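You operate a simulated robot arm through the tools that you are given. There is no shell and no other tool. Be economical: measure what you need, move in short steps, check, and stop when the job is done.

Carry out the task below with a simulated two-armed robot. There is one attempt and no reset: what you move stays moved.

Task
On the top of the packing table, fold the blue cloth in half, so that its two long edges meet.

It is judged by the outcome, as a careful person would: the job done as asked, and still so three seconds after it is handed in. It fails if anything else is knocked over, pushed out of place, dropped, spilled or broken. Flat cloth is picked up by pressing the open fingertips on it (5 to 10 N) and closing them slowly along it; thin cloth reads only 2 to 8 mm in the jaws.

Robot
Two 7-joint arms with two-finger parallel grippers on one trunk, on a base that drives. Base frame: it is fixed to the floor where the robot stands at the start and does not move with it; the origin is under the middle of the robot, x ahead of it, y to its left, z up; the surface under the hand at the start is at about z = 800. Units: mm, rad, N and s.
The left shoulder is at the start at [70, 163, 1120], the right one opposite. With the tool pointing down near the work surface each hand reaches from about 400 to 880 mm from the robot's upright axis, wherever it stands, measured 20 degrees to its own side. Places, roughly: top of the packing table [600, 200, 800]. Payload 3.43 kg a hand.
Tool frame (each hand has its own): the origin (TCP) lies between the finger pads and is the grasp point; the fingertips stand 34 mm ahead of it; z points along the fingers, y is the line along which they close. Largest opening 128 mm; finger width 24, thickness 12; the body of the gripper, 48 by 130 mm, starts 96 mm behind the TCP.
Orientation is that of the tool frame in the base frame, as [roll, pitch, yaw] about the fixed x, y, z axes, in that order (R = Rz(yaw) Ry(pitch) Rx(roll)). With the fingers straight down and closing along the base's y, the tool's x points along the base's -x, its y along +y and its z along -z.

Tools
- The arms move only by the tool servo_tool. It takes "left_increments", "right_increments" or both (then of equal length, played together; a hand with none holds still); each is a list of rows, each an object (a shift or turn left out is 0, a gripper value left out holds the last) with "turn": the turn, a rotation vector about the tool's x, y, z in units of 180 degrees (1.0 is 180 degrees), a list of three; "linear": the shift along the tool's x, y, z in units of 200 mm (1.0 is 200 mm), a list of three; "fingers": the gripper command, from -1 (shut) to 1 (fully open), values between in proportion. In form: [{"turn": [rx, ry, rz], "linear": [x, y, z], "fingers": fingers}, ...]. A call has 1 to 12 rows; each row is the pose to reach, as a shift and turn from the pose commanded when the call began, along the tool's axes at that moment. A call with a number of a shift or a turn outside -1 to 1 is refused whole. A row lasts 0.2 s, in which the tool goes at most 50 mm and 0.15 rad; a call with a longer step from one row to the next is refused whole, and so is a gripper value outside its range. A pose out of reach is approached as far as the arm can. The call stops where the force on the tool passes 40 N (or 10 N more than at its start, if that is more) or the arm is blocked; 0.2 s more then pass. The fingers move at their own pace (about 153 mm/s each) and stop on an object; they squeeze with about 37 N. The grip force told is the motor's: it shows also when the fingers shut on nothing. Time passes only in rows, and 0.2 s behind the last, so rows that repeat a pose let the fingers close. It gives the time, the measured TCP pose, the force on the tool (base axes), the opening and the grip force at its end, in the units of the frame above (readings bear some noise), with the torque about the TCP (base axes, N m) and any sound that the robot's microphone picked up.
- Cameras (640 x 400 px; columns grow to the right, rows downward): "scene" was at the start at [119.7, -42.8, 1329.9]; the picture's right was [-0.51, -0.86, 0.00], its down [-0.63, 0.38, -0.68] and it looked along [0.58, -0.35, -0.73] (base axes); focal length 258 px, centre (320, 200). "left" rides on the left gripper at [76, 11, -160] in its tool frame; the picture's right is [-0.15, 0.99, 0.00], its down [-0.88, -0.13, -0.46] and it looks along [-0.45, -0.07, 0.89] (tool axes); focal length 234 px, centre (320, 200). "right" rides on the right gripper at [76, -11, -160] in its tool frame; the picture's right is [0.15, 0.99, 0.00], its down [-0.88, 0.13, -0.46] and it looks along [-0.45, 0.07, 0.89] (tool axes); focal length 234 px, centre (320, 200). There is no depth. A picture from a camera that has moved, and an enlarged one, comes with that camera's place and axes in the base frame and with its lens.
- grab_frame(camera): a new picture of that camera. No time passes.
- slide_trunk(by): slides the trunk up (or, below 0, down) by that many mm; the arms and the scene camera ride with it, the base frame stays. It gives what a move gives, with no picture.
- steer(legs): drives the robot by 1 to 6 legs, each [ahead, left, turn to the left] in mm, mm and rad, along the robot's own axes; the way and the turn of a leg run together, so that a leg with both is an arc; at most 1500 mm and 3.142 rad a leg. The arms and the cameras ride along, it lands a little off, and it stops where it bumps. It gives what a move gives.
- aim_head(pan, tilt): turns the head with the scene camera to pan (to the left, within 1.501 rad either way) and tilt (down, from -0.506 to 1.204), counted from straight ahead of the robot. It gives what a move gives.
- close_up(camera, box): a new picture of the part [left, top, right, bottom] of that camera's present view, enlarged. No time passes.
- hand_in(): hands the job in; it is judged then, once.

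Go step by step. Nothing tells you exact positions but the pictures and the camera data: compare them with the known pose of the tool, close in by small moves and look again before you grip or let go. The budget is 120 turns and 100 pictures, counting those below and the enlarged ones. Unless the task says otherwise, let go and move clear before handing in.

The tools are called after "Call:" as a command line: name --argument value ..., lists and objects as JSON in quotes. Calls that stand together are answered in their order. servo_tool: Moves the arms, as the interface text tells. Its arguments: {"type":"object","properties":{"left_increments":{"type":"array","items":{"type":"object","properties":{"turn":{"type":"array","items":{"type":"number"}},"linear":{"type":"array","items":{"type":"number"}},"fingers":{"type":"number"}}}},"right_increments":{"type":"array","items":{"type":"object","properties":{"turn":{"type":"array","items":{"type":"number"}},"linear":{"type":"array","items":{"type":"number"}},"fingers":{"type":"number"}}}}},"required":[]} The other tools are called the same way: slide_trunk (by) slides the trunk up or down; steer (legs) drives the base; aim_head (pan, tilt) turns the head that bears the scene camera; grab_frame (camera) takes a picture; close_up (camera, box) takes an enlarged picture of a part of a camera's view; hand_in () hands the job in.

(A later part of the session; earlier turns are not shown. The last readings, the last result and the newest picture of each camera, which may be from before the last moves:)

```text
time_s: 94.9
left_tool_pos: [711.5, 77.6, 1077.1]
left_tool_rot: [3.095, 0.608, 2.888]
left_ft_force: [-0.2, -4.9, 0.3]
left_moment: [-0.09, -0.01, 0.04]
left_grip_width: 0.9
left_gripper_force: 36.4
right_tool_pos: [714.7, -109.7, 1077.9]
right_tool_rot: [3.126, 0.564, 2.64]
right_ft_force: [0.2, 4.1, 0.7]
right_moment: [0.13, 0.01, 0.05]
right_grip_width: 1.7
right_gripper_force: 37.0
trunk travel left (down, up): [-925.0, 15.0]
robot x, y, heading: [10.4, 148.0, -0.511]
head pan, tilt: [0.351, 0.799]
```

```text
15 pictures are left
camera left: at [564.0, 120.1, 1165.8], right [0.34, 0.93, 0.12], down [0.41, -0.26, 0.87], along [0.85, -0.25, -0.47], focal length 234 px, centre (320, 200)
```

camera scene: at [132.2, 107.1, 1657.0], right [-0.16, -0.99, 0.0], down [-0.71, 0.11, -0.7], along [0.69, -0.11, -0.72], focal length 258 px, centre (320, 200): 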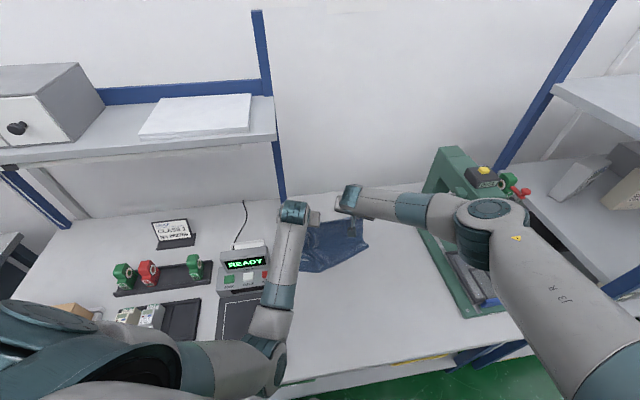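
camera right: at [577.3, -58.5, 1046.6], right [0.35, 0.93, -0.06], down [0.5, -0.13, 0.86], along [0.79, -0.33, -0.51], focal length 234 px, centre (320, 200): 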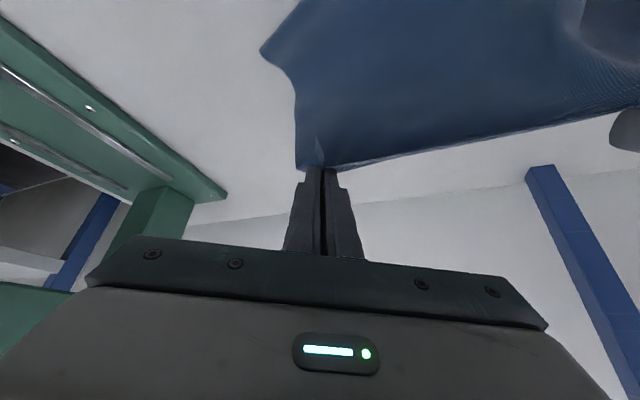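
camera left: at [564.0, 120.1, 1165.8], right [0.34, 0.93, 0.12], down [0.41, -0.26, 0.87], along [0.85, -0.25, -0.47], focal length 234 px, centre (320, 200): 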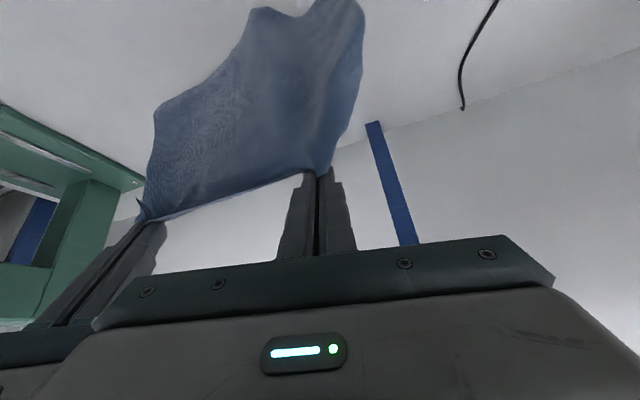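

From this view it's clear: the left hand holds corner A exactly, but the right grip has slid along the edge to about 120 mm from B. I'll lay the cloth out flat by driving back while lowering, then re-grip the right hand at B.

Call:
steer --legs '[[-70, -39, 0]]'

Call:
servo_tool --left_increments '[{"linear": [0.057, 0, 0.082]}, {"linear": [0.115, 0, 0.164]}, {"linear": [0.172, 0, 0.246]}, {"linear": [0.172, 0, 0.246]}]' --right_increments '[{"linear": [0.053, 0, 0.084]}, {"linear": [0.107, 0, 0.169]}, {"linear": [0.16, 0, 0.2535]}, {"linear": [0.16, 0, 0.2535]}]'

Call:
steer --legs '[[-70, -39, 0]]'

Call:
servo_tool --left_increments '[{"linear": [0.065, 0, 0.092]}, {"linear": [0.129, 0, 0.184]}, {"linear": [0.193, 0, 0.276]}, {"linear": [0.258, 0, 0.3686]}, {"linear": [0.258, 0, 0.3686]}]' --right_increments '[{"linear": [0.06, 0, 0.095]}, {"linear": [0.12, 0, 0.19]}, {"linear": [0.18, 0, 0.285]}, {"linear": [0.24, 0, 0.38]}, {"linear": [0.24, 0, 0.38]}]'

Call:
steer --legs '[[-52, -29, 0]]'

Call:
servo_tool --left_increments '[{"linear": [0.055, 0, 0.08]}, {"linear": [0.11, 0, 0.16]}, {"linear": [0.165, 0, 0.235]}, {"linear": [0.22, 0, 0.314]}, {"linear": [0.22, 0, 0.314]}]' --right_increments '[{"linear": [0.05, 0, 0.08]}, {"linear": [0.1, 0, 0.16]}, {"linear": [0.15, 0, 0.24]}, {"linear": [0.205, 0, 0.324]}, {"linear": [0.205, 0, 0.324]}]'

Call:
grab_frame --camera "scene"

```text
time_s: 96.0
left_tool_pos: [634.0, 80.5, 1074.8]
left_tool_rot: [3.098, 0.607, 2.889]
left_ft_force: [0.4, -3.6, -1.3]
left_moment: [-0.08, 0.03, -0.01]
left_grip_width: 0.9
left_gripper_force: 36.1
right_tool_pos: [636.7, -105.0, 1074.6]
right_tool_rot: [3.126, 0.562, 2.644]
right_ft_force: [0.3, 3.3, 0.3]
right_moment: [0.11, 0.04, 0.03]
right_grip_width: 1.8
right_gripper_force: 36.3
trunk travel left (down, up): [-925.0, 15.0]
robot x, y, heading: [-69.2, 150.5, -0.505]
head pan, tilt: [0.351, 0.799]
```

```text
time_s: 97.0
left_tool_pos: [632.0, 81.4, 1016.3]
left_tool_rot: [3.096, 0.607, 2.888]
left_ft_force: [1.5, -5.9, -0.4]
left_moment: [-0.09, -0.03, 0.01]
left_grip_width: 1.1
left_gripper_force: 35.9
right_tool_pos: [635.1, -105.4, 1016.7]
right_tool_rot: [3.124, 0.563, 2.644]
right_ft_force: [-0.9, 5.4, 0.3]
right_moment: [0.16, 0.04, 0.11]
right_grip_width: 1.5
right_gripper_force: 36.0
trunk travel left (down, up): [-925.0, 15.0]
robot x, y, heading: [-73.6, 147.3, -0.506]
head pan, tilt: [0.351, 0.799]
```

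```text
time_s: 98.0
left_tool_pos: [554.2, 84.7, 1015.6]
left_tool_rot: [3.098, 0.607, 2.888]
left_ft_force: [0.9, -7.0, -1.1]
left_moment: [-0.11, 0.02, 0.03]
left_grip_width: 1.2
left_gripper_force: 35.7
right_tool_pos: [558.5, -104.9, 1015.9]
right_tool_rot: [3.126, 0.562, 2.647]
right_ft_force: [-0.9, 5.7, 0.9]
right_moment: [0.2, 0.06, 0.08]
right_grip_width: 1.8
right_gripper_force: 35.9
trunk travel left (down, up): [-925.0, 15.0]
robot x, y, heading: [-150.8, 148.4, -0.505]
head pan, tilt: [0.351, 0.799]
```

```text
time_s: 99.2
left_tool_pos: [556.0, 84.3, 927.3]
left_tool_rot: [3.096, 0.609, 2.889]
left_ft_force: [1.0, -5.2, 0.6]
left_moment: [-0.11, -0.03, 0.02]
left_grip_width: 1.2
left_gripper_force: 36.1
right_tool_pos: [555.5, -102.5, 927.8]
right_tool_rot: [3.125, 0.564, 2.644]
right_ft_force: [0.0, 5.4, 1.2]
right_moment: [0.15, 0.03, 0.07]
right_grip_width: 1.6
right_gripper_force: 36.3
trunk travel left (down, up): [-925.0, 15.0]
robot x, y, heading: [-147.5, 150.6, -0.504]
head pan, tilt: [0.351, 0.799]
```

```text
time_s: 100.2
left_tool_pos: [501.8, 86.2, 923.3]
left_tool_rot: [3.099, 0.606, 2.891]
left_ft_force: [1.5, -4.9, -0.5]
left_moment: [-0.1, 0.03, -0.01]
left_grip_width: 1.2
left_gripper_force: 35.7
right_tool_pos: [501.7, -100.8, 924.2]
right_tool_rot: [3.125, 0.559, 2.645]
right_ft_force: [-0.2, 5.2, -0.4]
right_moment: [0.15, 0.06, 0.05]
right_grip_width: 1.6
right_gripper_force: 36.5
trunk travel left (down, up): [-925.0, 15.0]
robot x, y, heading: [-207.7, 147.2, -0.504]
head pan, tilt: [0.351, 0.799]
```

```text
time_s: 101.4
left_tool_pos: [496.3, 87.6, 850.6]
left_tool_rot: [3.095, 0.61, 2.891]
left_ft_force: [0.9, -6.7, -0.5]
left_moment: [-0.11, -0.02, -0.02]
left_grip_width: 1.1
left_gripper_force: 36.0
right_tool_pos: [498.4, -101.3, 851.0]
right_tool_rot: [3.124, 0.563, 2.644]
right_ft_force: [0.1, 6.2, 0.6]
right_moment: [0.21, 0.02, 0.07]
right_grip_width: 1.5
right_gripper_force: 36.7
trunk travel left (down, up): [-925.0, 15.0]
robot x, y, heading: [-211.5, 148.9, -0.511]
head pan, tilt: [0.351, 0.799]
```

```text
14 pictures are left
camera scene: at [-85.0, 110.0, 1656.9], right [-0.15, -0.99, 0.0], down [-0.71, 0.11, -0.7], along [0.69, -0.11, -0.72], focal length 258 px, centre (320, 200)
```

scene: 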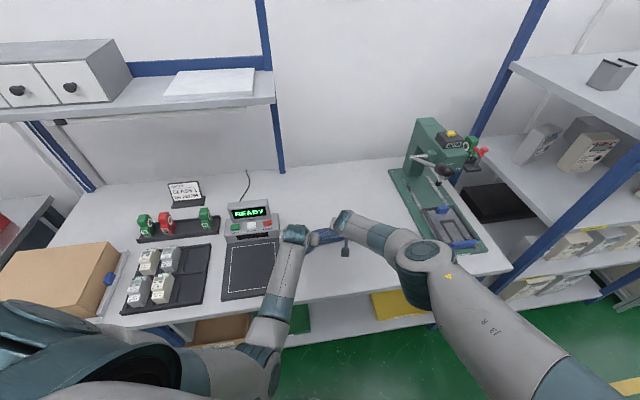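

Call:
close_up --camera "scene" --box '[280, 195, 400, 275]'

Call:
grab_frame --camera "right"

```text
5.00 times, centred on (340, 235) of scene
camera zoom: at [-85.0, 110.0, 1656.9], right [-0.15, -0.99, 0.0], down [-0.71, 0.11, -0.7], along [0.69, -0.11, -0.72], focal length 1290 px, centre (220, 25)
```

zoom: 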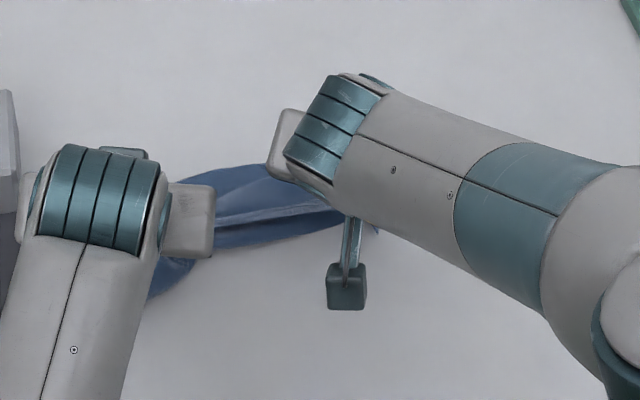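

```text
12 pictures are left
camera right: at [359.8, -41.8, 944.5], right [0.35, 0.93, -0.06], down [0.5, -0.13, 0.86], along [0.79, -0.33, -0.51], focal length 234 px, centre (320, 200)
```

right: 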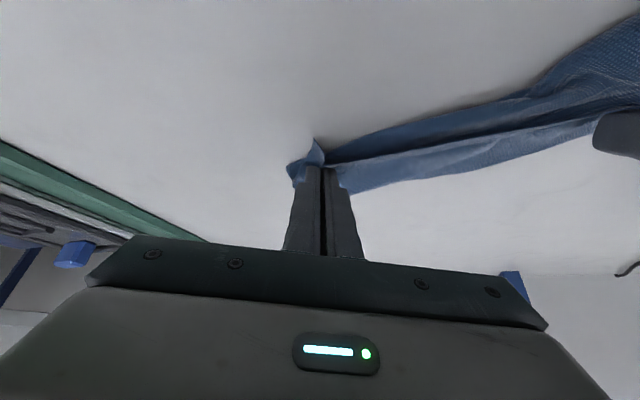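

Call:
grab_frame --camera "left"

```text
11 pictures are left
camera left: at [348.7, 131.0, 939.0], right [0.34, 0.93, 0.12], down [0.41, -0.26, 0.87], along [0.85, -0.25, -0.47], focal length 234 px, centre (320, 200)
```

left: 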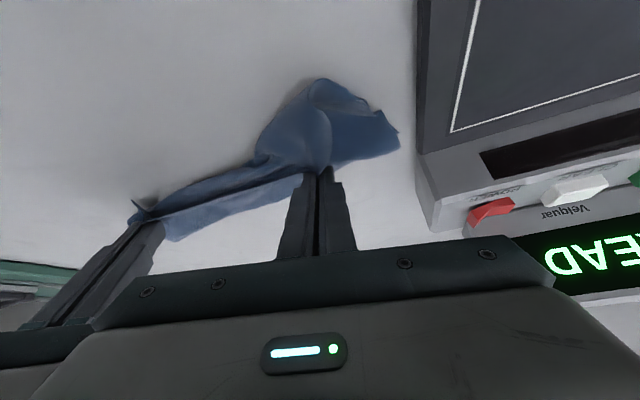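

The cloth came down bunched because I drove before the lower edge had touched. I'll lift it again, go back forward (and slightly right), and this time let the edge touch before trailing back in alternating steps.

Call:
servo_tool --left_increments '[{"linear": [-0.109, 0, -0.156]}, {"linear": [-0.218, 0, -0.311]}, {"linear": [-0.327, 0, -0.467]}, {"linear": [-0.436, 0, -0.623]}, {"linear": [-0.545, 0, -0.778]}, {"linear": [-0.654, 0, -0.934]}, {"linear": [-0.654, 0, -0.934]}]' --right_increments '[{"linear": [-0.102, 0, -0.16]}, {"linear": [-0.203, 0, -0.321]}, {"linear": [-0.305, 0, -0.481]}, {"linear": [-0.406, 0, -0.642]}, {"linear": [-0.508, 0, -0.803]}, {"linear": [-0.609, 0, -0.963]}, {"linear": [-0.609, 0, -0.963]}]'

Call:
steer --legs '[[194, 63, 0]]'

Call:
servo_tool --left_increments '[{"linear": [0.043, 0, 0.061]}, {"linear": [0.086, 0, 0.123]}, {"linear": [0.13, 0, 0.185]}, {"linear": [0.158, 0, 0.225]}, {"linear": [0.158, 0, 0.225]}, {"linear": [0.158, 0, 0.225]}]' --right_increments '[{"linear": [0.04, 0, 0.063]}, {"linear": [0.08, 0, 0.127]}, {"linear": [0.12, 0, 0.19]}, {"linear": [0.147, 0, 0.232]}, {"linear": [0.147, 0, 0.232]}, {"linear": [0.147, 0, 0.232]}]'

Call:
steer --legs '[[-70, -39, 0]]'

Call:
grab_frame --camera "scene"

```text
time_s: 103.0
left_tool_pos: [496.1, 81.3, 1079.2]
left_tool_rot: [3.095, 0.612, 2.891]
left_ft_force: [1.1, -3.0, -1.4]
left_moment: [-0.07, -0.04, -0.01]
left_grip_width: 1.2
left_gripper_force: 36.0
right_tool_pos: [496.9, -105.2, 1080.8]
right_tool_rot: [3.125, 0.565, 2.645]
right_ft_force: [-0.2, 3.0, 0.0]
right_moment: [0.1, 0.0, 0.06]
right_grip_width: 1.6
right_gripper_force: 36.3
trunk travel left (down, up): [-925.0, 15.0]
robot x, y, heading: [-208.4, 148.5, -0.509]
head pan, tilt: [0.351, 0.799]
```

```text
time_s: 104.6
left_tool_pos: [693.5, 44.6, 1080.5]
left_tool_rot: [3.097, 0.612, 2.893]
left_ft_force: [-0.5, -2.8, 0.9]
left_moment: [-0.07, -0.03, -0.01]
left_grip_width: 1.2
left_gripper_force: 35.8
right_tool_pos: [694.2, -140.2, 1082.1]
right_tool_rot: [3.121, 0.565, 2.646]
right_ft_force: [0.0, 2.2, -0.4]
right_moment: [0.1, 0.01, 0.03]
right_grip_width: 1.6
right_gripper_force: 36.3
trunk travel left (down, up): [-925.0, 15.0]
robot x, y, heading: [-11.9, 108.4, -0.502]
head pan, tilt: [0.351, 0.799]
```

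```text
time_s: 106.0
left_tool_pos: [697.8, 45.6, 1023.1]
left_tool_rot: [3.096, 0.61, 2.892]
left_ft_force: [1.6, -4.3, -0.8]
left_moment: [-0.09, -0.01, 0.03]
left_grip_width: 1.4
left_gripper_force: 36.0
right_tool_pos: [697.0, -141.1, 1025.6]
right_tool_rot: [3.122, 0.563, 2.647]
right_ft_force: [-1.4, 4.6, 0.3]
right_moment: [0.13, 0.04, 0.03]
right_grip_width: 1.8
right_gripper_force: 36.3
trunk travel left (down, up): [-925.0, 15.0]
robot x, y, heading: [-12.8, 112.5, -0.502]
head pan, tilt: [0.351, 0.799]
```

```text
time_s: 107.1
left_tool_pos: [622.7, 44.6, 1022.3]
left_tool_rot: [3.097, 0.608, 2.891]
left_ft_force: [0.8, -4.2, -0.2]
left_moment: [-0.07, 0.03, 0.0]
left_grip_width: 1.1
left_gripper_force: 36.2
right_tool_pos: [621.3, -142.9, 1024.2]
right_tool_rot: [3.124, 0.56, 2.645]
right_ft_force: [0.2, 3.5, 0.0]
right_moment: [0.15, 0.06, 0.05]
right_grip_width: 1.6
right_gripper_force: 36.4
trunk travel left (down, up): [-925.0, 15.0]
robot x, y, heading: [-86.1, 109.2, -0.503]
head pan, tilt: [0.351, 0.799]
```

```text
10 pictures are left
camera scene: at [43.3, 72.7, 1656.3], right [-0.15, -0.99, 0.0], down [-0.71, 0.11, -0.69], along [0.69, -0.11, -0.72], focal length 258 px, centre (320, 200)
```

scene: 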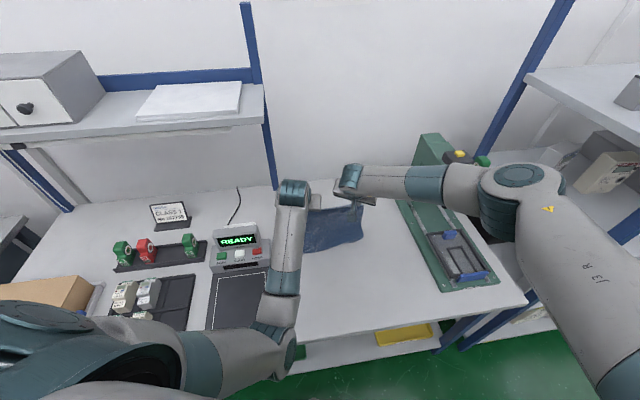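

Call:
servo_tool --left_increments '[{"linear": [0.057, 0, 0.082]}, {"linear": [0.115, 0, 0.164]}, {"linear": [0.172, 0, 0.246]}, {"linear": [0.172, 0, 0.246]}]' --right_increments '[{"linear": [0.053, 0, 0.084]}, {"linear": [0.107, 0, 0.169]}, {"linear": [0.16, 0, 0.2535]}, {"linear": [0.16, 0, 0.2535]}]'

Call:
steer --legs '[[-70, -39, 0]]'

Call:
servo_tool --left_increments '[{"linear": [0.057, 0, 0.082]}, {"linear": [0.115, 0, 0.164]}, {"linear": [0.172, 0, 0.246]}, {"linear": [0.172, 0, 0.246]}]' --right_increments '[{"linear": [0.053, 0, 0.084]}, {"linear": [0.107, 0, 0.169]}, {"linear": [0.16, 0, 0.2535]}, {"linear": [0.16, 0, 0.2535]}]'

Call:
steer --legs '[[-61, -34, 0]]'

Call:
grab_frame --camera "scene"

```text
time_s: 108.1
left_tool_pos: [619.0, 45.3, 964.2]
left_tool_rot: [3.096, 0.611, 2.891]
left_ft_force: [0.9, -4.9, -0.6]
left_moment: [-0.08, -0.01, 0.03]
left_grip_width: 1.1
left_gripper_force: 35.9
right_tool_pos: [619.5, -142.5, 965.3]
right_tool_rot: [3.122, 0.566, 2.646]
right_ft_force: [0.0, 4.6, -0.6]
right_moment: [0.15, 0.02, 0.07]
right_grip_width: 1.9
right_gripper_force: 36.5
trunk travel left (down, up): [-925.0, 15.0]
robot x, y, heading: [-88.7, 113.0, -0.513]
head pan, tilt: [0.351, 0.799]
```

```text
time_s: 109.2
left_tool_pos: [541.5, 48.4, 962.5]
left_tool_rot: [3.095, 0.609, 2.894]
left_ft_force: [1.0, -5.1, -0.4]
left_moment: [-0.1, 0.02, 0.01]
left_grip_width: 1.2
left_gripper_force: 35.7
right_tool_pos: [542.3, -139.7, 962.4]
right_tool_rot: [3.124, 0.564, 2.65]
right_ft_force: [-0.2, 5.1, 0.4]
right_moment: [0.19, 0.06, 0.09]
right_grip_width: 1.5
right_gripper_force: 36.7
trunk travel left (down, up): [-925.0, 15.0]
robot x, y, heading: [-166.6, 107.8, -0.504]
head pan, tilt: [0.351, 0.799]
```

```text
time_s: 110.2
left_tool_pos: [541.4, 51.5, 903.5]
left_tool_rot: [3.096, 0.612, 2.892]
left_ft_force: [0.7, -6.9, -0.4]
left_moment: [-0.17, -0.02, -0.02]
left_grip_width: 1.1
left_gripper_force: 36.2
right_tool_pos: [539.2, -137.9, 904.9]
right_tool_rot: [3.122, 0.564, 2.65]
right_ft_force: [-1.5, 5.9, 0.9]
right_moment: [0.19, 0.03, 0.08]
right_grip_width: 1.8
right_gripper_force: 36.3
trunk travel left (down, up): [-925.0, 15.0]
robot x, y, heading: [-166.5, 114.4, -0.507]
head pan, tilt: [0.351, 0.799]
```

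```text
time_s: 111.2
left_tool_pos: [475.4, 52.2, 900.2]
left_tool_rot: [3.097, 0.61, 2.894]
left_ft_force: [0.4, -6.6, 0.6]
left_moment: [-0.18, 0.01, 0.02]
left_grip_width: 1.0
left_gripper_force: 36.1
right_tool_pos: [474.8, -138.2, 904.9]
right_tool_rot: [3.126, 0.559, 2.651]
right_ft_force: [-0.9, 7.5, 0.0]
right_moment: [0.22, 0.04, 0.12]
right_grip_width: 1.8
right_gripper_force: 36.8
trunk travel left (down, up): [-925.0, 15.0]
robot x, y, heading: [-237.3, 110.4, -0.502]
head pan, tilt: [0.351, 0.799]
```

```text
9 pictures are left
camera scene: at [-104.6, 73.1, 1656.3], right [-0.15, -0.99, 0.0], down [-0.71, 0.11, -0.69], along [0.69, -0.1, -0.72], focal length 258 px, centre (320, 200)
```

scene: 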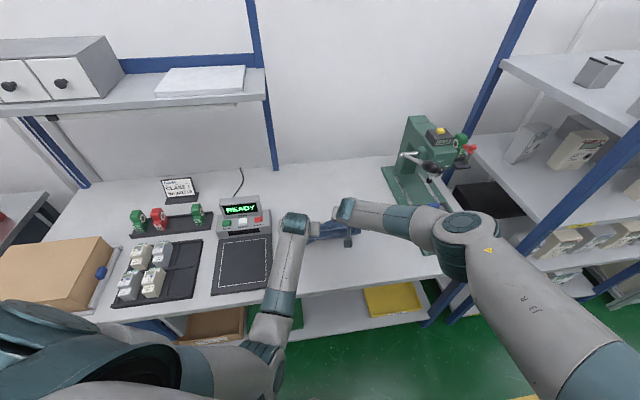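

The cloth is now trailing behind the hands. I'll lower fully and pull back a little to draw it flat.

Call:
servo_tool --left_increments '[{"linear": [0.05, 0, 0.075]}, {"linear": [0.105, 0, 0.15]}, {"linear": [0.155, 0, 0.221]}, {"linear": [0.155, 0, 0.221]}]' --right_increments '[{"linear": [0.053, 0, 0.084]}, {"linear": [0.107, 0, 0.169]}, {"linear": [0.158, 0, 0.25]}, {"linear": [0.158, 0, 0.25]}]'

Call:
steer --legs '[[-61, -34, 0]]'

Call:
grab_frame --camera "left"

```text
time_s: 112.2
left_tool_pos: [473.5, 54.2, 849.9]
left_tool_rot: [3.097, 0.61, 2.895]
left_ft_force: [0.8, -9.7, -0.5]
left_moment: [-0.19, 0.0, 0.04]
left_grip_width: 1.2
left_gripper_force: 35.8
right_tool_pos: [472.8, -138.3, 846.1]
right_tool_rot: [3.121, 0.563, 2.651]
right_ft_force: [-1.8, 9.4, 1.3]
right_moment: [0.3, -0.01, 0.11]
right_grip_width: 1.8
right_gripper_force: 36.2
trunk travel left (down, up): [-925.0, 15.0]
robot x, y, heading: [-236.7, 111.8, -0.501]
head pan, tilt: [0.351, 0.799]
```

```text
time_s: 113.2
left_tool_pos: [406.5, 54.9, 849.3]
left_tool_rot: [3.099, 0.61, 2.894]
left_ft_force: [1.4, -12.4, 0.0]
left_moment: [-0.24, -0.01, 0.0]
left_grip_width: 1.1
left_gripper_force: 36.5
right_tool_pos: [402.7, -137.3, 846.2]
right_tool_rot: [3.122, 0.563, 2.652]
right_ft_force: [-0.8, 12.4, 0.6]
right_moment: [0.37, -0.01, 0.13]
right_grip_width: 1.6
right_gripper_force: 36.2
trunk travel left (down, up): [-925.0, 15.0]
robot x, y, heading: [-306.2, 107.6, -0.504]
head pan, tilt: [0.351, 0.799]
```

```text
8 pictures are left
camera left: at [258.4, 95.9, 936.9], right [0.33, 0.94, 0.12], down [0.41, -0.26, 0.87], along [0.85, -0.24, -0.47], focal length 234 px, centre (320, 200)
```

left: 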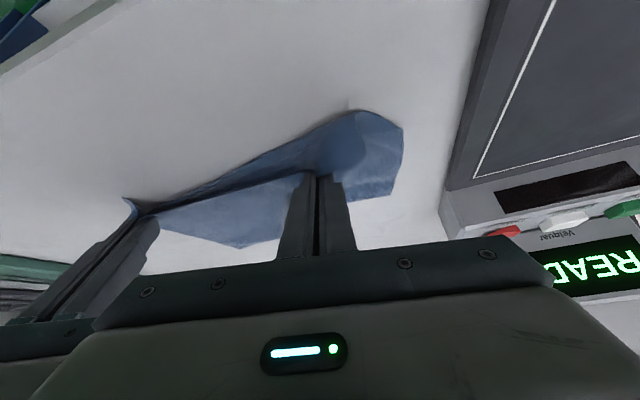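

The upper half now lies over with its edge at the hands, and the trailing boundary looks like a fold. I'll set the edge down, release both hands, retreat upward and look properly.

Call:
servo_tool --left_increments '[{"linear": [0.02, 0, 0.029]}, {"linear": [0.028, 0, 0.041]}, {"linear": [0.028, 0, 0.041], "fingers": -0.8}, {"linear": [0.028, 0, 0.041], "fingers": -0.5}, {"linear": [0.028, 0, 0.041], "fingers": -0.5}, {"linear": [-0.05, 0, -0.07], "fingers": -0.5}, {"linear": [-0.16, 0, -0.22], "fingers": -0.5}, {"linear": [-0.27, 0, -0.38], "fingers": -0.5}, {"linear": [-0.38, 0, -0.54], "fingers": -0.5}, {"linear": [-0.38, 0, -0.54], "fingers": -0.5}]' --right_increments '[{"linear": [0.015, 0, 0.025]}, {"linear": [0.018, 0, 0.029]}, {"linear": [0.018, 0, 0.029], "fingers": -0.8}, {"linear": [0.018, 0, 0.029], "fingers": -0.5}, {"linear": [0.018, 0, 0.029], "fingers": -0.5}, {"linear": [-0.05, 0, -0.08], "fingers": -0.5}, {"linear": [-0.15, 0, -0.23], "fingers": -0.5}, {"linear": [-0.25, 0, -0.39], "fingers": -0.5}, {"linear": [-0.35, 0, -0.56], "fingers": -0.5}, {"linear": [-0.35, 0, -0.56], "fingers": -0.5}]'

Call:
steer --legs '[[-200, 0, 0]]'

Call:
aim_head --pan 0.4 --tilt 0.75

Call:
close_up --camera "scene" --box '[200, 120, 440, 320]'

```text
time_s: 115.4
left_tool_pos: [401.9, 50.0, 984.4]
left_tool_rot: [3.095, 0.614, 2.895]
left_ft_force: [0.1, -0.2, -0.6]
left_moment: [-0.01, -0.01, 0.0]
left_grip_width: 31.9
left_gripper_force: 0.1
right_tool_pos: [397.0, -139.6, 981.4]
right_tool_rot: [3.121, 0.563, 2.651]
right_ft_force: [-0.1, 0.8, 1.3]
right_moment: [0.0, 0.02, -0.01]
right_grip_width: 32.2
right_gripper_force: 0.1
trunk travel left (down, up): [-925.0, 15.0]
robot x, y, heading: [-302.7, 109.7, -0.502]
head pan, tilt: [0.351, 0.799]
```

```text
time_s: 117.0
left_tool_pos: [230.2, 144.2, 984.3]
left_tool_rot: [3.098, 0.611, 2.897]
left_ft_force: [0.0, -0.2, 0.4]
left_moment: [0.05, 0.03, 0.0]
left_grip_width: 31.9
left_gripper_force: 0.0
right_tool_pos: [226.0, -45.3, 979.2]
right_tool_rot: [3.121, 0.562, 2.652]
right_ft_force: [0.0, 0.3, 0.3]
right_moment: [0.01, 0.01, -0.01]
right_grip_width: 32.1
right_gripper_force: 0.0
trunk travel left (down, up): [-925.0, 15.0]
robot x, y, heading: [-472.1, 203.8, -0.498]
head pan, tilt: [0.351, 0.799]
```

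```text
time_s: 117.6
left_tool_pos: [228.8, 146.4, 986.2]
left_tool_rot: [3.096, 0.612, 2.896]
left_ft_force: [0.2, 0.5, 0.2]
left_moment: [-0.02, -0.02, 0.02]
left_grip_width: 32.0
left_gripper_force: 0.0
right_tool_pos: [224.8, -45.2, 982.2]
right_tool_rot: [3.122, 0.563, 2.653]
right_ft_force: [-0.8, 0.1, -0.3]
right_moment: [0.0, -0.03, -0.01]
right_grip_width: 31.9
right_gripper_force: 0.0
trunk travel left (down, up): [-925.0, 15.0]
robot x, y, heading: [-477.8, 206.7, -0.499]
head pan, tilt: [0.4, 0.75]
```

```text
2.00 times, centred on (320, 220) of scene
camera zoom: at [-349.8, 171.2, 1660.9], right [-0.1, -1.0, 0.0], down [-0.68, 0.07, -0.73], along [0.73, -0.07, -0.68], focal length 516 px, centre (320, 160)
```

zoom: 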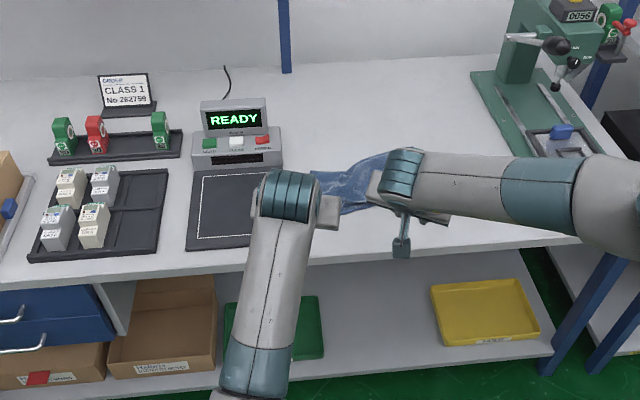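

Call:
servo_tool --left_increments '[{"linear": [0.05, 0.15, 0.0]}, {"linear": [0.1, 0.3, 0.0]}, {"linear": [0.15, 0.45, 0.0]}, {"linear": [0.2, 0.6, 0.0]}]' --right_increments '[{"linear": [0.0, -0.2, 0.0]}, {"linear": [0.0, -0.4, 0.0]}, {"linear": [0.0, -0.6, 0.0]}, {"linear": [0.0, -0.75, 0.0]}]'

Call:
close_up --camera "scene" --box '[290, 170, 420, 255]'

```text
time_s: 118.6
left_tool_pos: [223.7, 270.7, 970.4]
left_tool_rot: [3.098, 0.616, 2.899]
left_ft_force: [-0.9, -0.1, 0.2]
left_moment: [0.02, -0.01, 0.01]
left_grip_width: 32.2
left_gripper_force: 0.0
right_tool_pos: [152.3, -176.2, 978.9]
right_tool_rot: [3.118, 0.564, 2.652]
right_ft_force: [0.0, 0.6, 0.8]
right_moment: [0.0, -0.02, 0.03]
right_grip_width: 32.1
right_gripper_force: 0.0
trunk travel left (down, up): [-925.0, 15.0]
robot x, y, heading: [-477.5, 206.7, -0.494]
head pan, tilt: [0.4, 0.75]
```

```text
4.71 times, centred on (355, 212) of scene
camera zoom: at [-350.9, 170.9, 1661.0], right [-0.1, -1.0, 0.0], down [-0.68, 0.07, -0.73], along [0.73, -0.07, -0.68], focal length 1214 px, centre (155, 141)
```

zoom: 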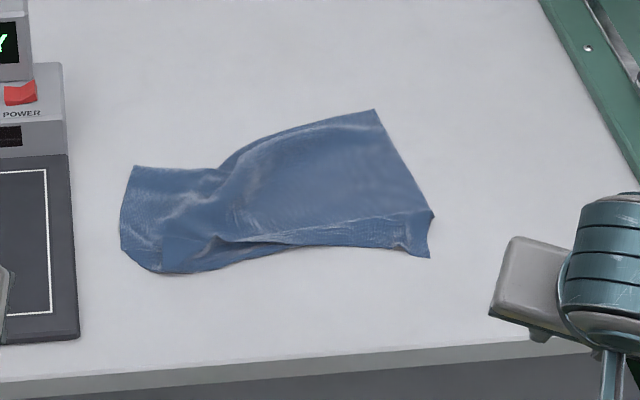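

The cloth is now nearly flat and open: C≈(595, −158), B≈(383, −161), D≈(534, 107), with a pleat on the left. Everything else is undisturbed. Plan: grip C and D, pull them taut and away to flatten it, then fold that edge back over onto AB. I'm positioning the hands first.

Call:
servo_tool --left_increments '[{"linear": [-0.05, -0.15, 0.0]}, {"linear": [-0.1, -0.3, 0.0]}, {"linear": [-0.15, -0.45, 0.0]}, {"linear": [-0.2, -0.6, 0.0]}]' --right_increments '[{"linear": [0.0, 0.2, 0.0], "turn": [-0.02, 0, -0.033]}, {"linear": [0.0, 0.4, 0.0], "turn": [-0.041, 0, -0.066]}, {"linear": [0.0, 0.6, 0.0], "turn": [-0.062, 0, -0.1]}, {"linear": [0.0, 0.75, 0.0], "turn": [-0.083, 0, -0.132]}]'

Call:
steer --legs '[[280, 79, 0]]'

```text
time_s: 119.6
left_tool_pos: [230.5, 145.3, 985.3]
left_tool_rot: [3.097, 0.613, 2.897]
left_ft_force: [0.1, -0.2, 0.0]
left_moment: [0.0, 0.01, 0.0]
left_grip_width: 32.0
left_gripper_force: 0.2
right_tool_pos: [221.4, -43.6, 982.6]
right_tool_rot: [3.124, 0.57, -3.135]
right_ft_force: [0.4, 0.3, 0.3]
right_moment: [0.03, -0.01, 0.01]
right_grip_width: 32.4
right_gripper_force: 0.1
trunk travel left (down, up): [-925.0, 15.0]
robot x, y, heading: [-484.3, 207.2, -0.497]
head pan, tilt: [0.4, 0.75]
```

```text
time_s: 121.6
left_tool_pos: [515.7, 76.7, 988.2]
left_tool_rot: [3.097, 0.614, 2.896]
left_ft_force: [0.7, -0.2, -0.6]
left_moment: [0.04, 0.01, 0.03]
left_grip_width: 32.1
left_gripper_force: 0.0
right_tool_pos: [508.2, -112.1, 983.9]
right_tool_rot: [3.126, 0.573, -3.141]
right_ft_force: [-0.6, 0.1, -0.8]
right_moment: [-0.02, 0.0, 0.01]
right_grip_width: 31.9
right_gripper_force: 0.0
trunk travel left (down, up): [-925.0, 15.0]
robot x, y, heading: [-187.7, 137.5, -0.497]
head pan, tilt: [0.4, 0.75]
```

Call:
servo_tool --left_increments '[{"linear": [0.086, 0.004, 0.114], "turn": [0.003, 0, 0]}, {"linear": [0.172, 0.008, 0.229], "turn": [0.006, 0, 0]}, {"linear": [0.257, 0.012, 0.343], "turn": [0.009, 0, 0]}, {"linear": [0.343, 0.016, 0.458], "turn": [0.012, 0, 0]}, {"linear": [0.429, 0.02, 0.572], "turn": [0.014, 0, 0]}, {"linear": [0.429, 0.02, 0.572], "turn": [0.014, 0, 0]}]' --right_increments '[{"linear": [0.026, -0.022, 0.149]}, {"linear": [0.052, -0.044, 0.298]}, {"linear": [0.077, -0.066, 0.446]}, {"linear": [0.103, -0.088, 0.595]}, {"linear": [0.129, -0.11, 0.744]}, {"linear": [0.129, -0.11, 0.744]}]'

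Call:
close_up --camera "right" --box '[180, 60, 640, 280]'

Call:
close_up --camera "left" --box '[80, 60, 480, 280]'

```text
time_s: 123.0
left_tool_pos: [518.3, 87.6, 842.4]
left_tool_rot: [3.141, 0.613, 2.894]
left_ft_force: [0.3, -0.6, 0.0]
left_moment: [0.02, 0.01, 0.01]
left_grip_width: 32.2
left_gripper_force: 0.0
right_tool_pos: [555.9, -130.7, 872.8]
right_tool_rot: [3.122, 0.572, 3.14]
right_ft_force: [0.4, -0.9, -0.1]
right_moment: [0.03, -0.01, 0.0]
right_grip_width: 31.9
right_gripper_force: 0.1
right hand out of reach, approached as far as the arm can: row 5, 6
trunk travel left (down, up): [-925.0, 15.0]
robot x, y, heading: [-188.9, 140.5, -0.501]
head pan, tilt: [0.4, 0.75]
```

```text
1.39 times, centred on (410, 170) of right
camera zoom: at [406.0, -144.2, 965.4], right [-0.13, 0.99, -0.06], down [0.49, 0.12, 0.86], along [0.86, 0.08, -0.5], focal length 326 px, centre (195, 242)
```

zoom: 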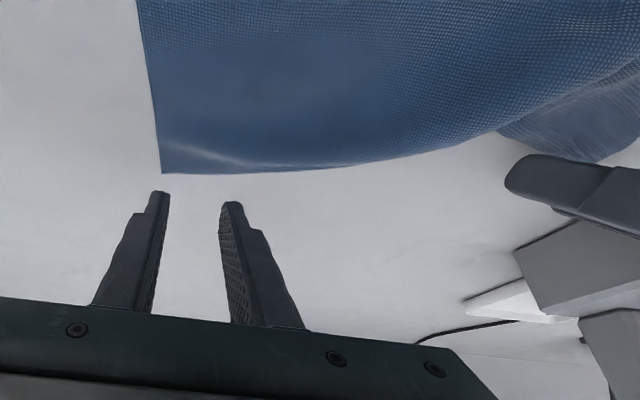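

```text
1.60 times, centred on (280, 170) of left
camera zoom: at [371.3, 135.9, 930.7], right [0.36, 0.93, 0.09], down [0.41, -0.24, 0.88], along [0.84, -0.28, -0.47], focal length 375 px, centre (384, 248)
```

zoom: 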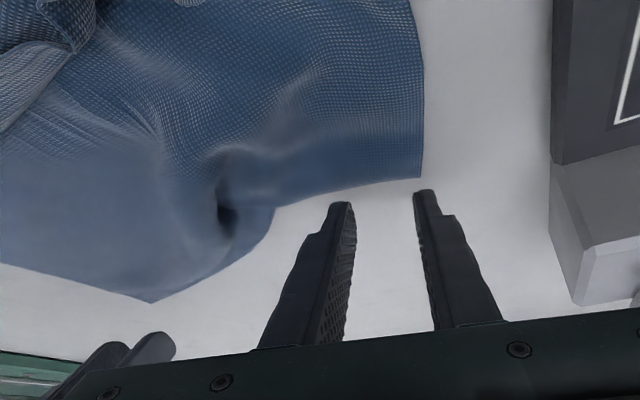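

The right hand is just out of reach. I'll raise slightly, drive 60 mm forward, and then set both hands.

Call:
slide_trunk --by 14

Call:
steer --legs '[[61, 33, 0]]'

```text
time_s: 123.7
left_tool_pos: [517.9, 88.7, 856.8]
left_tool_rot: [3.139, 0.612, 2.894]
left_ft_force: [-0.6, 0.6, 0.5]
left_moment: [-0.01, -0.01, 0.06]
left_grip_width: 31.8
left_gripper_force: 0.0
right_tool_pos: [555.5, -128.8, 887.4]
right_tool_rot: [3.124, 0.573, 3.141]
right_ft_force: [-0.5, -0.1, -0.4]
right_moment: [0.0, 0.03, 0.02]
right_grip_width: 31.8
right_gripper_force: 0.1
trunk travel left (down, up): [-939.0, 1.0]
robot x, y, heading: [-187.3, 136.3, -0.505]
head pan, tilt: [0.4, 0.75]
```

```text
time_s: 124.7
left_tool_pos: [584.2, 89.5, 860.4]
left_tool_rot: [3.141, 0.617, 2.893]
left_ft_force: [0.0, 0.3, 0.5]
left_moment: [0.04, 0.02, 0.05]
left_grip_width: 31.9
left_gripper_force: 0.0
right_tool_pos: [623.0, -128.6, 889.9]
right_tool_rot: [3.126, 0.576, -3.141]
right_ft_force: [-0.3, 0.3, 1.3]
right_moment: [0.03, -0.01, -0.05]
right_grip_width: 32.1
right_gripper_force: 0.1
trunk travel left (down, up): [-939.0, 1.0]
robot x, y, heading: [-121.2, 138.3, -0.502]
head pan, tilt: [0.4, 0.75]
```

Call:
servo_tool --left_increments '[{"linear": [0.12, -0.04, -0.08]}, {"linear": [0.235, -0.08, -0.13]}, {"linear": [0.33, -0.118, -0.16]}, {"linear": [0.353, -0.118, -0.128]}, {"linear": [0.353, -0.118, -0.128]}]' --right_increments '[{"linear": [0.1, -0.005, -0.02]}, {"linear": [0.2, -0.01, -0.03]}, {"linear": [0.3, -0.015, -0.03]}, {"linear": [0.36, -0.02, 0.01]}, {"linear": [0.379, -0.02, 0.04]}]'

```text
time_s: 125.9
left_tool_pos: [512.6, 84.8, 837.0]
left_tool_rot: [-3.141, 0.613, 2.897]
left_ft_force: [-0.1, 0.5, -0.1]
left_moment: [0.02, 0.01, -0.01]
left_grip_width: 32.0
left_gripper_force: 0.0
right_tool_pos: [565.9, -134.4, 841.3]
right_tool_rot: [3.126, 0.573, 3.141]
right_ft_force: [0.1, 0.8, -0.5]
right_moment: [0.04, -0.02, 0.0]
right_grip_width: 32.0
right_gripper_force: 0.0
trunk travel left (down, up): [-939.0, 1.0]
robot x, y, heading: [-116.3, 137.1, -0.501]
head pan, tilt: [0.4, 0.75]
```

Call:
servo_tool --left_increments '[{"linear": [0.01, -0.003, -0.004]}, {"linear": [0.021, -0.005, -0.004]}, {"linear": [0.021, -0.005, -0.004]}]' --right_increments '[{"linear": [0.006, 0, 0.01], "turn": [0.003, 0, 0]}, {"linear": [0.012, 0, 0.019], "turn": [0.005, 0, 0]}, {"linear": [0.012, 0, 0.019], "turn": [0.005, 0, 0]}]'

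```text
time_s: 126.7
left_tool_pos: [508.6, 84.7, 836.7]
left_tool_rot: [3.14, 0.613, 2.895]
left_ft_force: [2.0, 0.6, -0.7]
left_moment: [0.02, 0.01, -0.01]
left_grip_width: 32.0
left_gripper_force: 0.1
right_tool_pos: [567.6, -133.6, 836.3]
right_tool_rot: [-3.142, 0.574, -3.141]
right_ft_force: [-0.4, -0.8, 2.8]
right_moment: [-0.02, -0.01, -0.01]
right_grip_width: 31.9
right_gripper_force: 0.1
trunk travel left (down, up): [-939.0, 1.0]
robot x, y, heading: [-116.5, 135.6, -0.501]
head pan, tilt: [0.4, 0.75]
```

Call:
servo_tool --left_increments '[{"linear": [0.004, 0, 0.006]}, {"linear": [0.0075, 0, 0.0105]}, {"linear": [0.0075, 0, 0.0105]}]' --right_increments '[{"linear": [0.003, 0, 0.004]}, {"linear": [0.005, 0, 0.0075]}, {"linear": [0.005, 0, 0.0075]}]'

```text
time_s: 127.5
left_tool_pos: [506.2, 83.1, 836.7]
left_tool_rot: [3.141, 0.617, 2.896]
left_ft_force: [1.9, -2.1, 15.7]
left_moment: [0.07, -0.3, -0.01]
left_grip_width: 31.8
left_gripper_force: 0.1
right_tool_pos: [565.2, -132.1, 835.3]
right_tool_rot: [-3.141, 0.576, -3.14]
right_ft_force: [0.7, 0.0, 10.2]
right_moment: [-0.04, -0.19, -0.01]
right_grip_width: 31.9
right_gripper_force: 0.0
trunk travel left (down, up): [-939.0, 1.0]
robot x, y, heading: [-122.5, 138.8, -0.501]
head pan, tilt: [0.4, 0.75]
```

Good contact (16 N and 10 N), level on both fingers. I'm closing slowly.

Call:
servo_tool --left_increments '[{"fingers": -0.54}, {"fingers": -0.58}, {"fingers": -0.62}, {"fingers": -0.66}, {"fingers": -0.71}, {"fingers": -0.76}, {"fingers": -0.81}, {"fingers": -0.87}, {"fingers": -0.93}, {"fingers": -1.0}, {"fingers": -1.0}]' --right_increments '[{"fingers": -0.54}, {"fingers": -0.58}, {"fingers": -0.62}, {"fingers": -0.66}, {"fingers": -0.71}, {"fingers": -0.76}, {"fingers": -0.81}, {"fingers": -0.87}, {"fingers": -0.93}, {"fingers": -1.0}, {"fingers": -1.0}]'

```text
time_s: 129.9
left_tool_pos: [505.7, 83.3, 835.5]
left_tool_rot: [3.141, 0.618, 2.895]
left_ft_force: [1.4, -2.2, 27.4]
left_moment: [-0.08, -0.33, -0.01]
left_grip_width: 2.0
left_gripper_force: 36.9
right_tool_pos: [563.7, -133.1, 835.4]
right_tool_rot: [-3.141, 0.576, -3.141]
right_ft_force: [0.1, 0.2, 7.8]
right_moment: [-0.03, -0.06, 0.04]
right_grip_width: 2.0
right_gripper_force: 36.6
trunk travel left (down, up): [-939.0, 1.0]
robot x, y, heading: [-119.8, 137.4, -0.504]
head pan, tilt: [0.4, 0.75]
```

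Both corners are gripped at 2.0 mm each. I'm lifting slightly and spreading and squaring the edge.

Call:
servo_tool --left_increments '[{"linear": [-0.035, 0, -0.049]}, {"linear": [-0.11, 0.04, 0.0]}, {"linear": [-0.18, 0.08, 0.05]}, {"linear": [-0.25, 0.12, 0.1]}, {"linear": [-0.317, 0.165, 0.15]}, {"linear": [-0.317, 0.165, 0.15]}]' --right_increments '[{"linear": [-0.033, 0, -0.05]}, {"linear": [-0.05, -0.005, -0.04]}, {"linear": [-0.07, -0.01, -0.03]}, {"linear": [-0.09, -0.015, -0.02]}, {"linear": [-0.117, -0.025, 0.004]}, {"linear": [-0.117, -0.025, 0.004]}]'

Call:
steer --legs '[[57, 31, 0]]'

Call:
grab_frame --camera "scene"

```text
time_s: 131.3
left_tool_pos: [581.5, 98.8, 846.2]
left_tool_rot: [3.139, 0.612, 2.897]
left_ft_force: [-0.2, 0.0, 0.1]
left_moment: [0.0, 0.01, 0.03]
left_grip_width: 1.4
left_gripper_force: 36.5
right_tool_pos: [586.7, -136.5, 844.6]
right_tool_rot: [3.14, 0.573, -3.141]
right_ft_force: [0.2, 1.5, -0.3]
right_moment: [0.01, -0.06, 0.03]
right_grip_width: 1.9
right_gripper_force: 36.1
trunk travel left (down, up): [-939.0, 1.0]
robot x, y, heading: [-117.9, 134.9, -0.506]
head pan, tilt: [0.4, 0.75]
```

```text
time_s: 132.3
left_tool_pos: [644.5, 99.3, 848.0]
left_tool_rot: [3.141, 0.616, 2.896]
left_ft_force: [-0.2, -0.4, -0.2]
left_moment: [-0.01, -0.03, -0.01]
left_grip_width: 1.7
left_gripper_force: 36.8
right_tool_pos: [648.9, -138.1, 846.8]
right_tool_rot: [3.14, 0.577, -3.139]
right_ft_force: [0.2, -0.2, -0.4]
right_moment: [0.01, -0.02, 0.02]
right_grip_width: 2.1
right_gripper_force: 36.4
trunk travel left (down, up): [-939.0, 1.0]
robot x, y, heading: [-57.5, 140.2, -0.491]
head pan, tilt: [0.4, 0.75]
```

```text
3 pictures are left
camera scene: at [67.3, 103.9, 1675.5], right [-0.1, -0.99, 0.0], down [-0.68, 0.07, -0.73], along [0.73, -0.07, -0.68], focal length 258 px, centre (320, 200)
```

scene: 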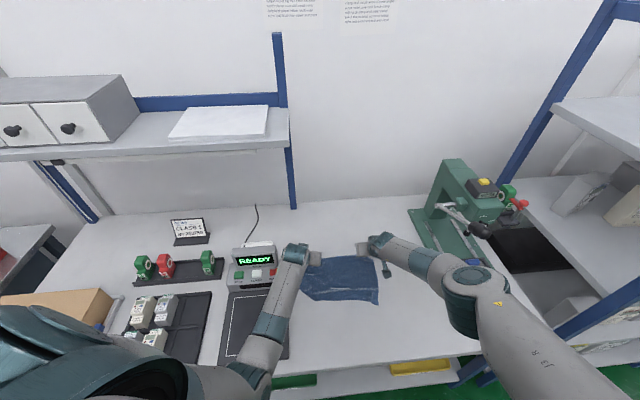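

The right part is straight, but corner A is tucked under on the left. Both grips are now close to corners C and D, so I'll lift the cloth to hang free and let gravity unfold it, then lay it out by alternately lowering and driving back.

Call:
servo_tool --left_increments '[{"linear": [-0.1, 0, -0.141]}, {"linear": [-0.2, 0, -0.282]}, {"linear": [-0.3, 0, -0.423]}, {"linear": [-0.4, 0, -0.564]}, {"linear": [-0.5, 0, -0.705]}, {"linear": [-0.6, 0, -0.846]}, {"linear": [-0.7, 0, -0.987]}, {"linear": [-0.7, 0, -0.987]}, {"linear": [-0.7, 0, -0.987]}, {"linear": [-0.7, 0, -0.987]}]' --right_increments '[{"linear": [-0.094, 0, -0.143]}, {"linear": [-0.188, 0, -0.286]}, {"linear": [-0.282, 0, -0.429]}, {"linear": [-0.376, 0, -0.571]}, {"linear": [-0.47, 0, -0.714]}, {"linear": [-0.564, 0, -0.857]}, {"linear": [-0.658, 0, -1.0]}, {"linear": [-0.658, 0, -1.0]}, {"linear": [-0.658, 0, -1.0]}, {"linear": [-0.658, 0, -1.0]}]'

```text
time_s: 134.5
left_tool_pos: [646.6, 95.4, 1085.8]
left_tool_rot: [3.14, 0.613, 2.894]
left_ft_force: [-0.7, 0.1, 0.1]
left_moment: [0.03, 0.02, 0.01]
left_grip_width: 1.6
left_gripper_force: 36.2
right_tool_pos: [654.4, -140.2, 1083.0]
right_tool_rot: [3.14, 0.572, -3.141]
right_ft_force: [0.6, 1.0, 0.7]
right_moment: [0.03, -0.03, -0.01]
right_grip_width: 1.7
right_gripper_force: 37.2
trunk travel left (down, up): [-939.0, 1.0]
robot x, y, heading: [-54.3, 140.7, -0.503]
head pan, tilt: [0.4, 0.75]
```

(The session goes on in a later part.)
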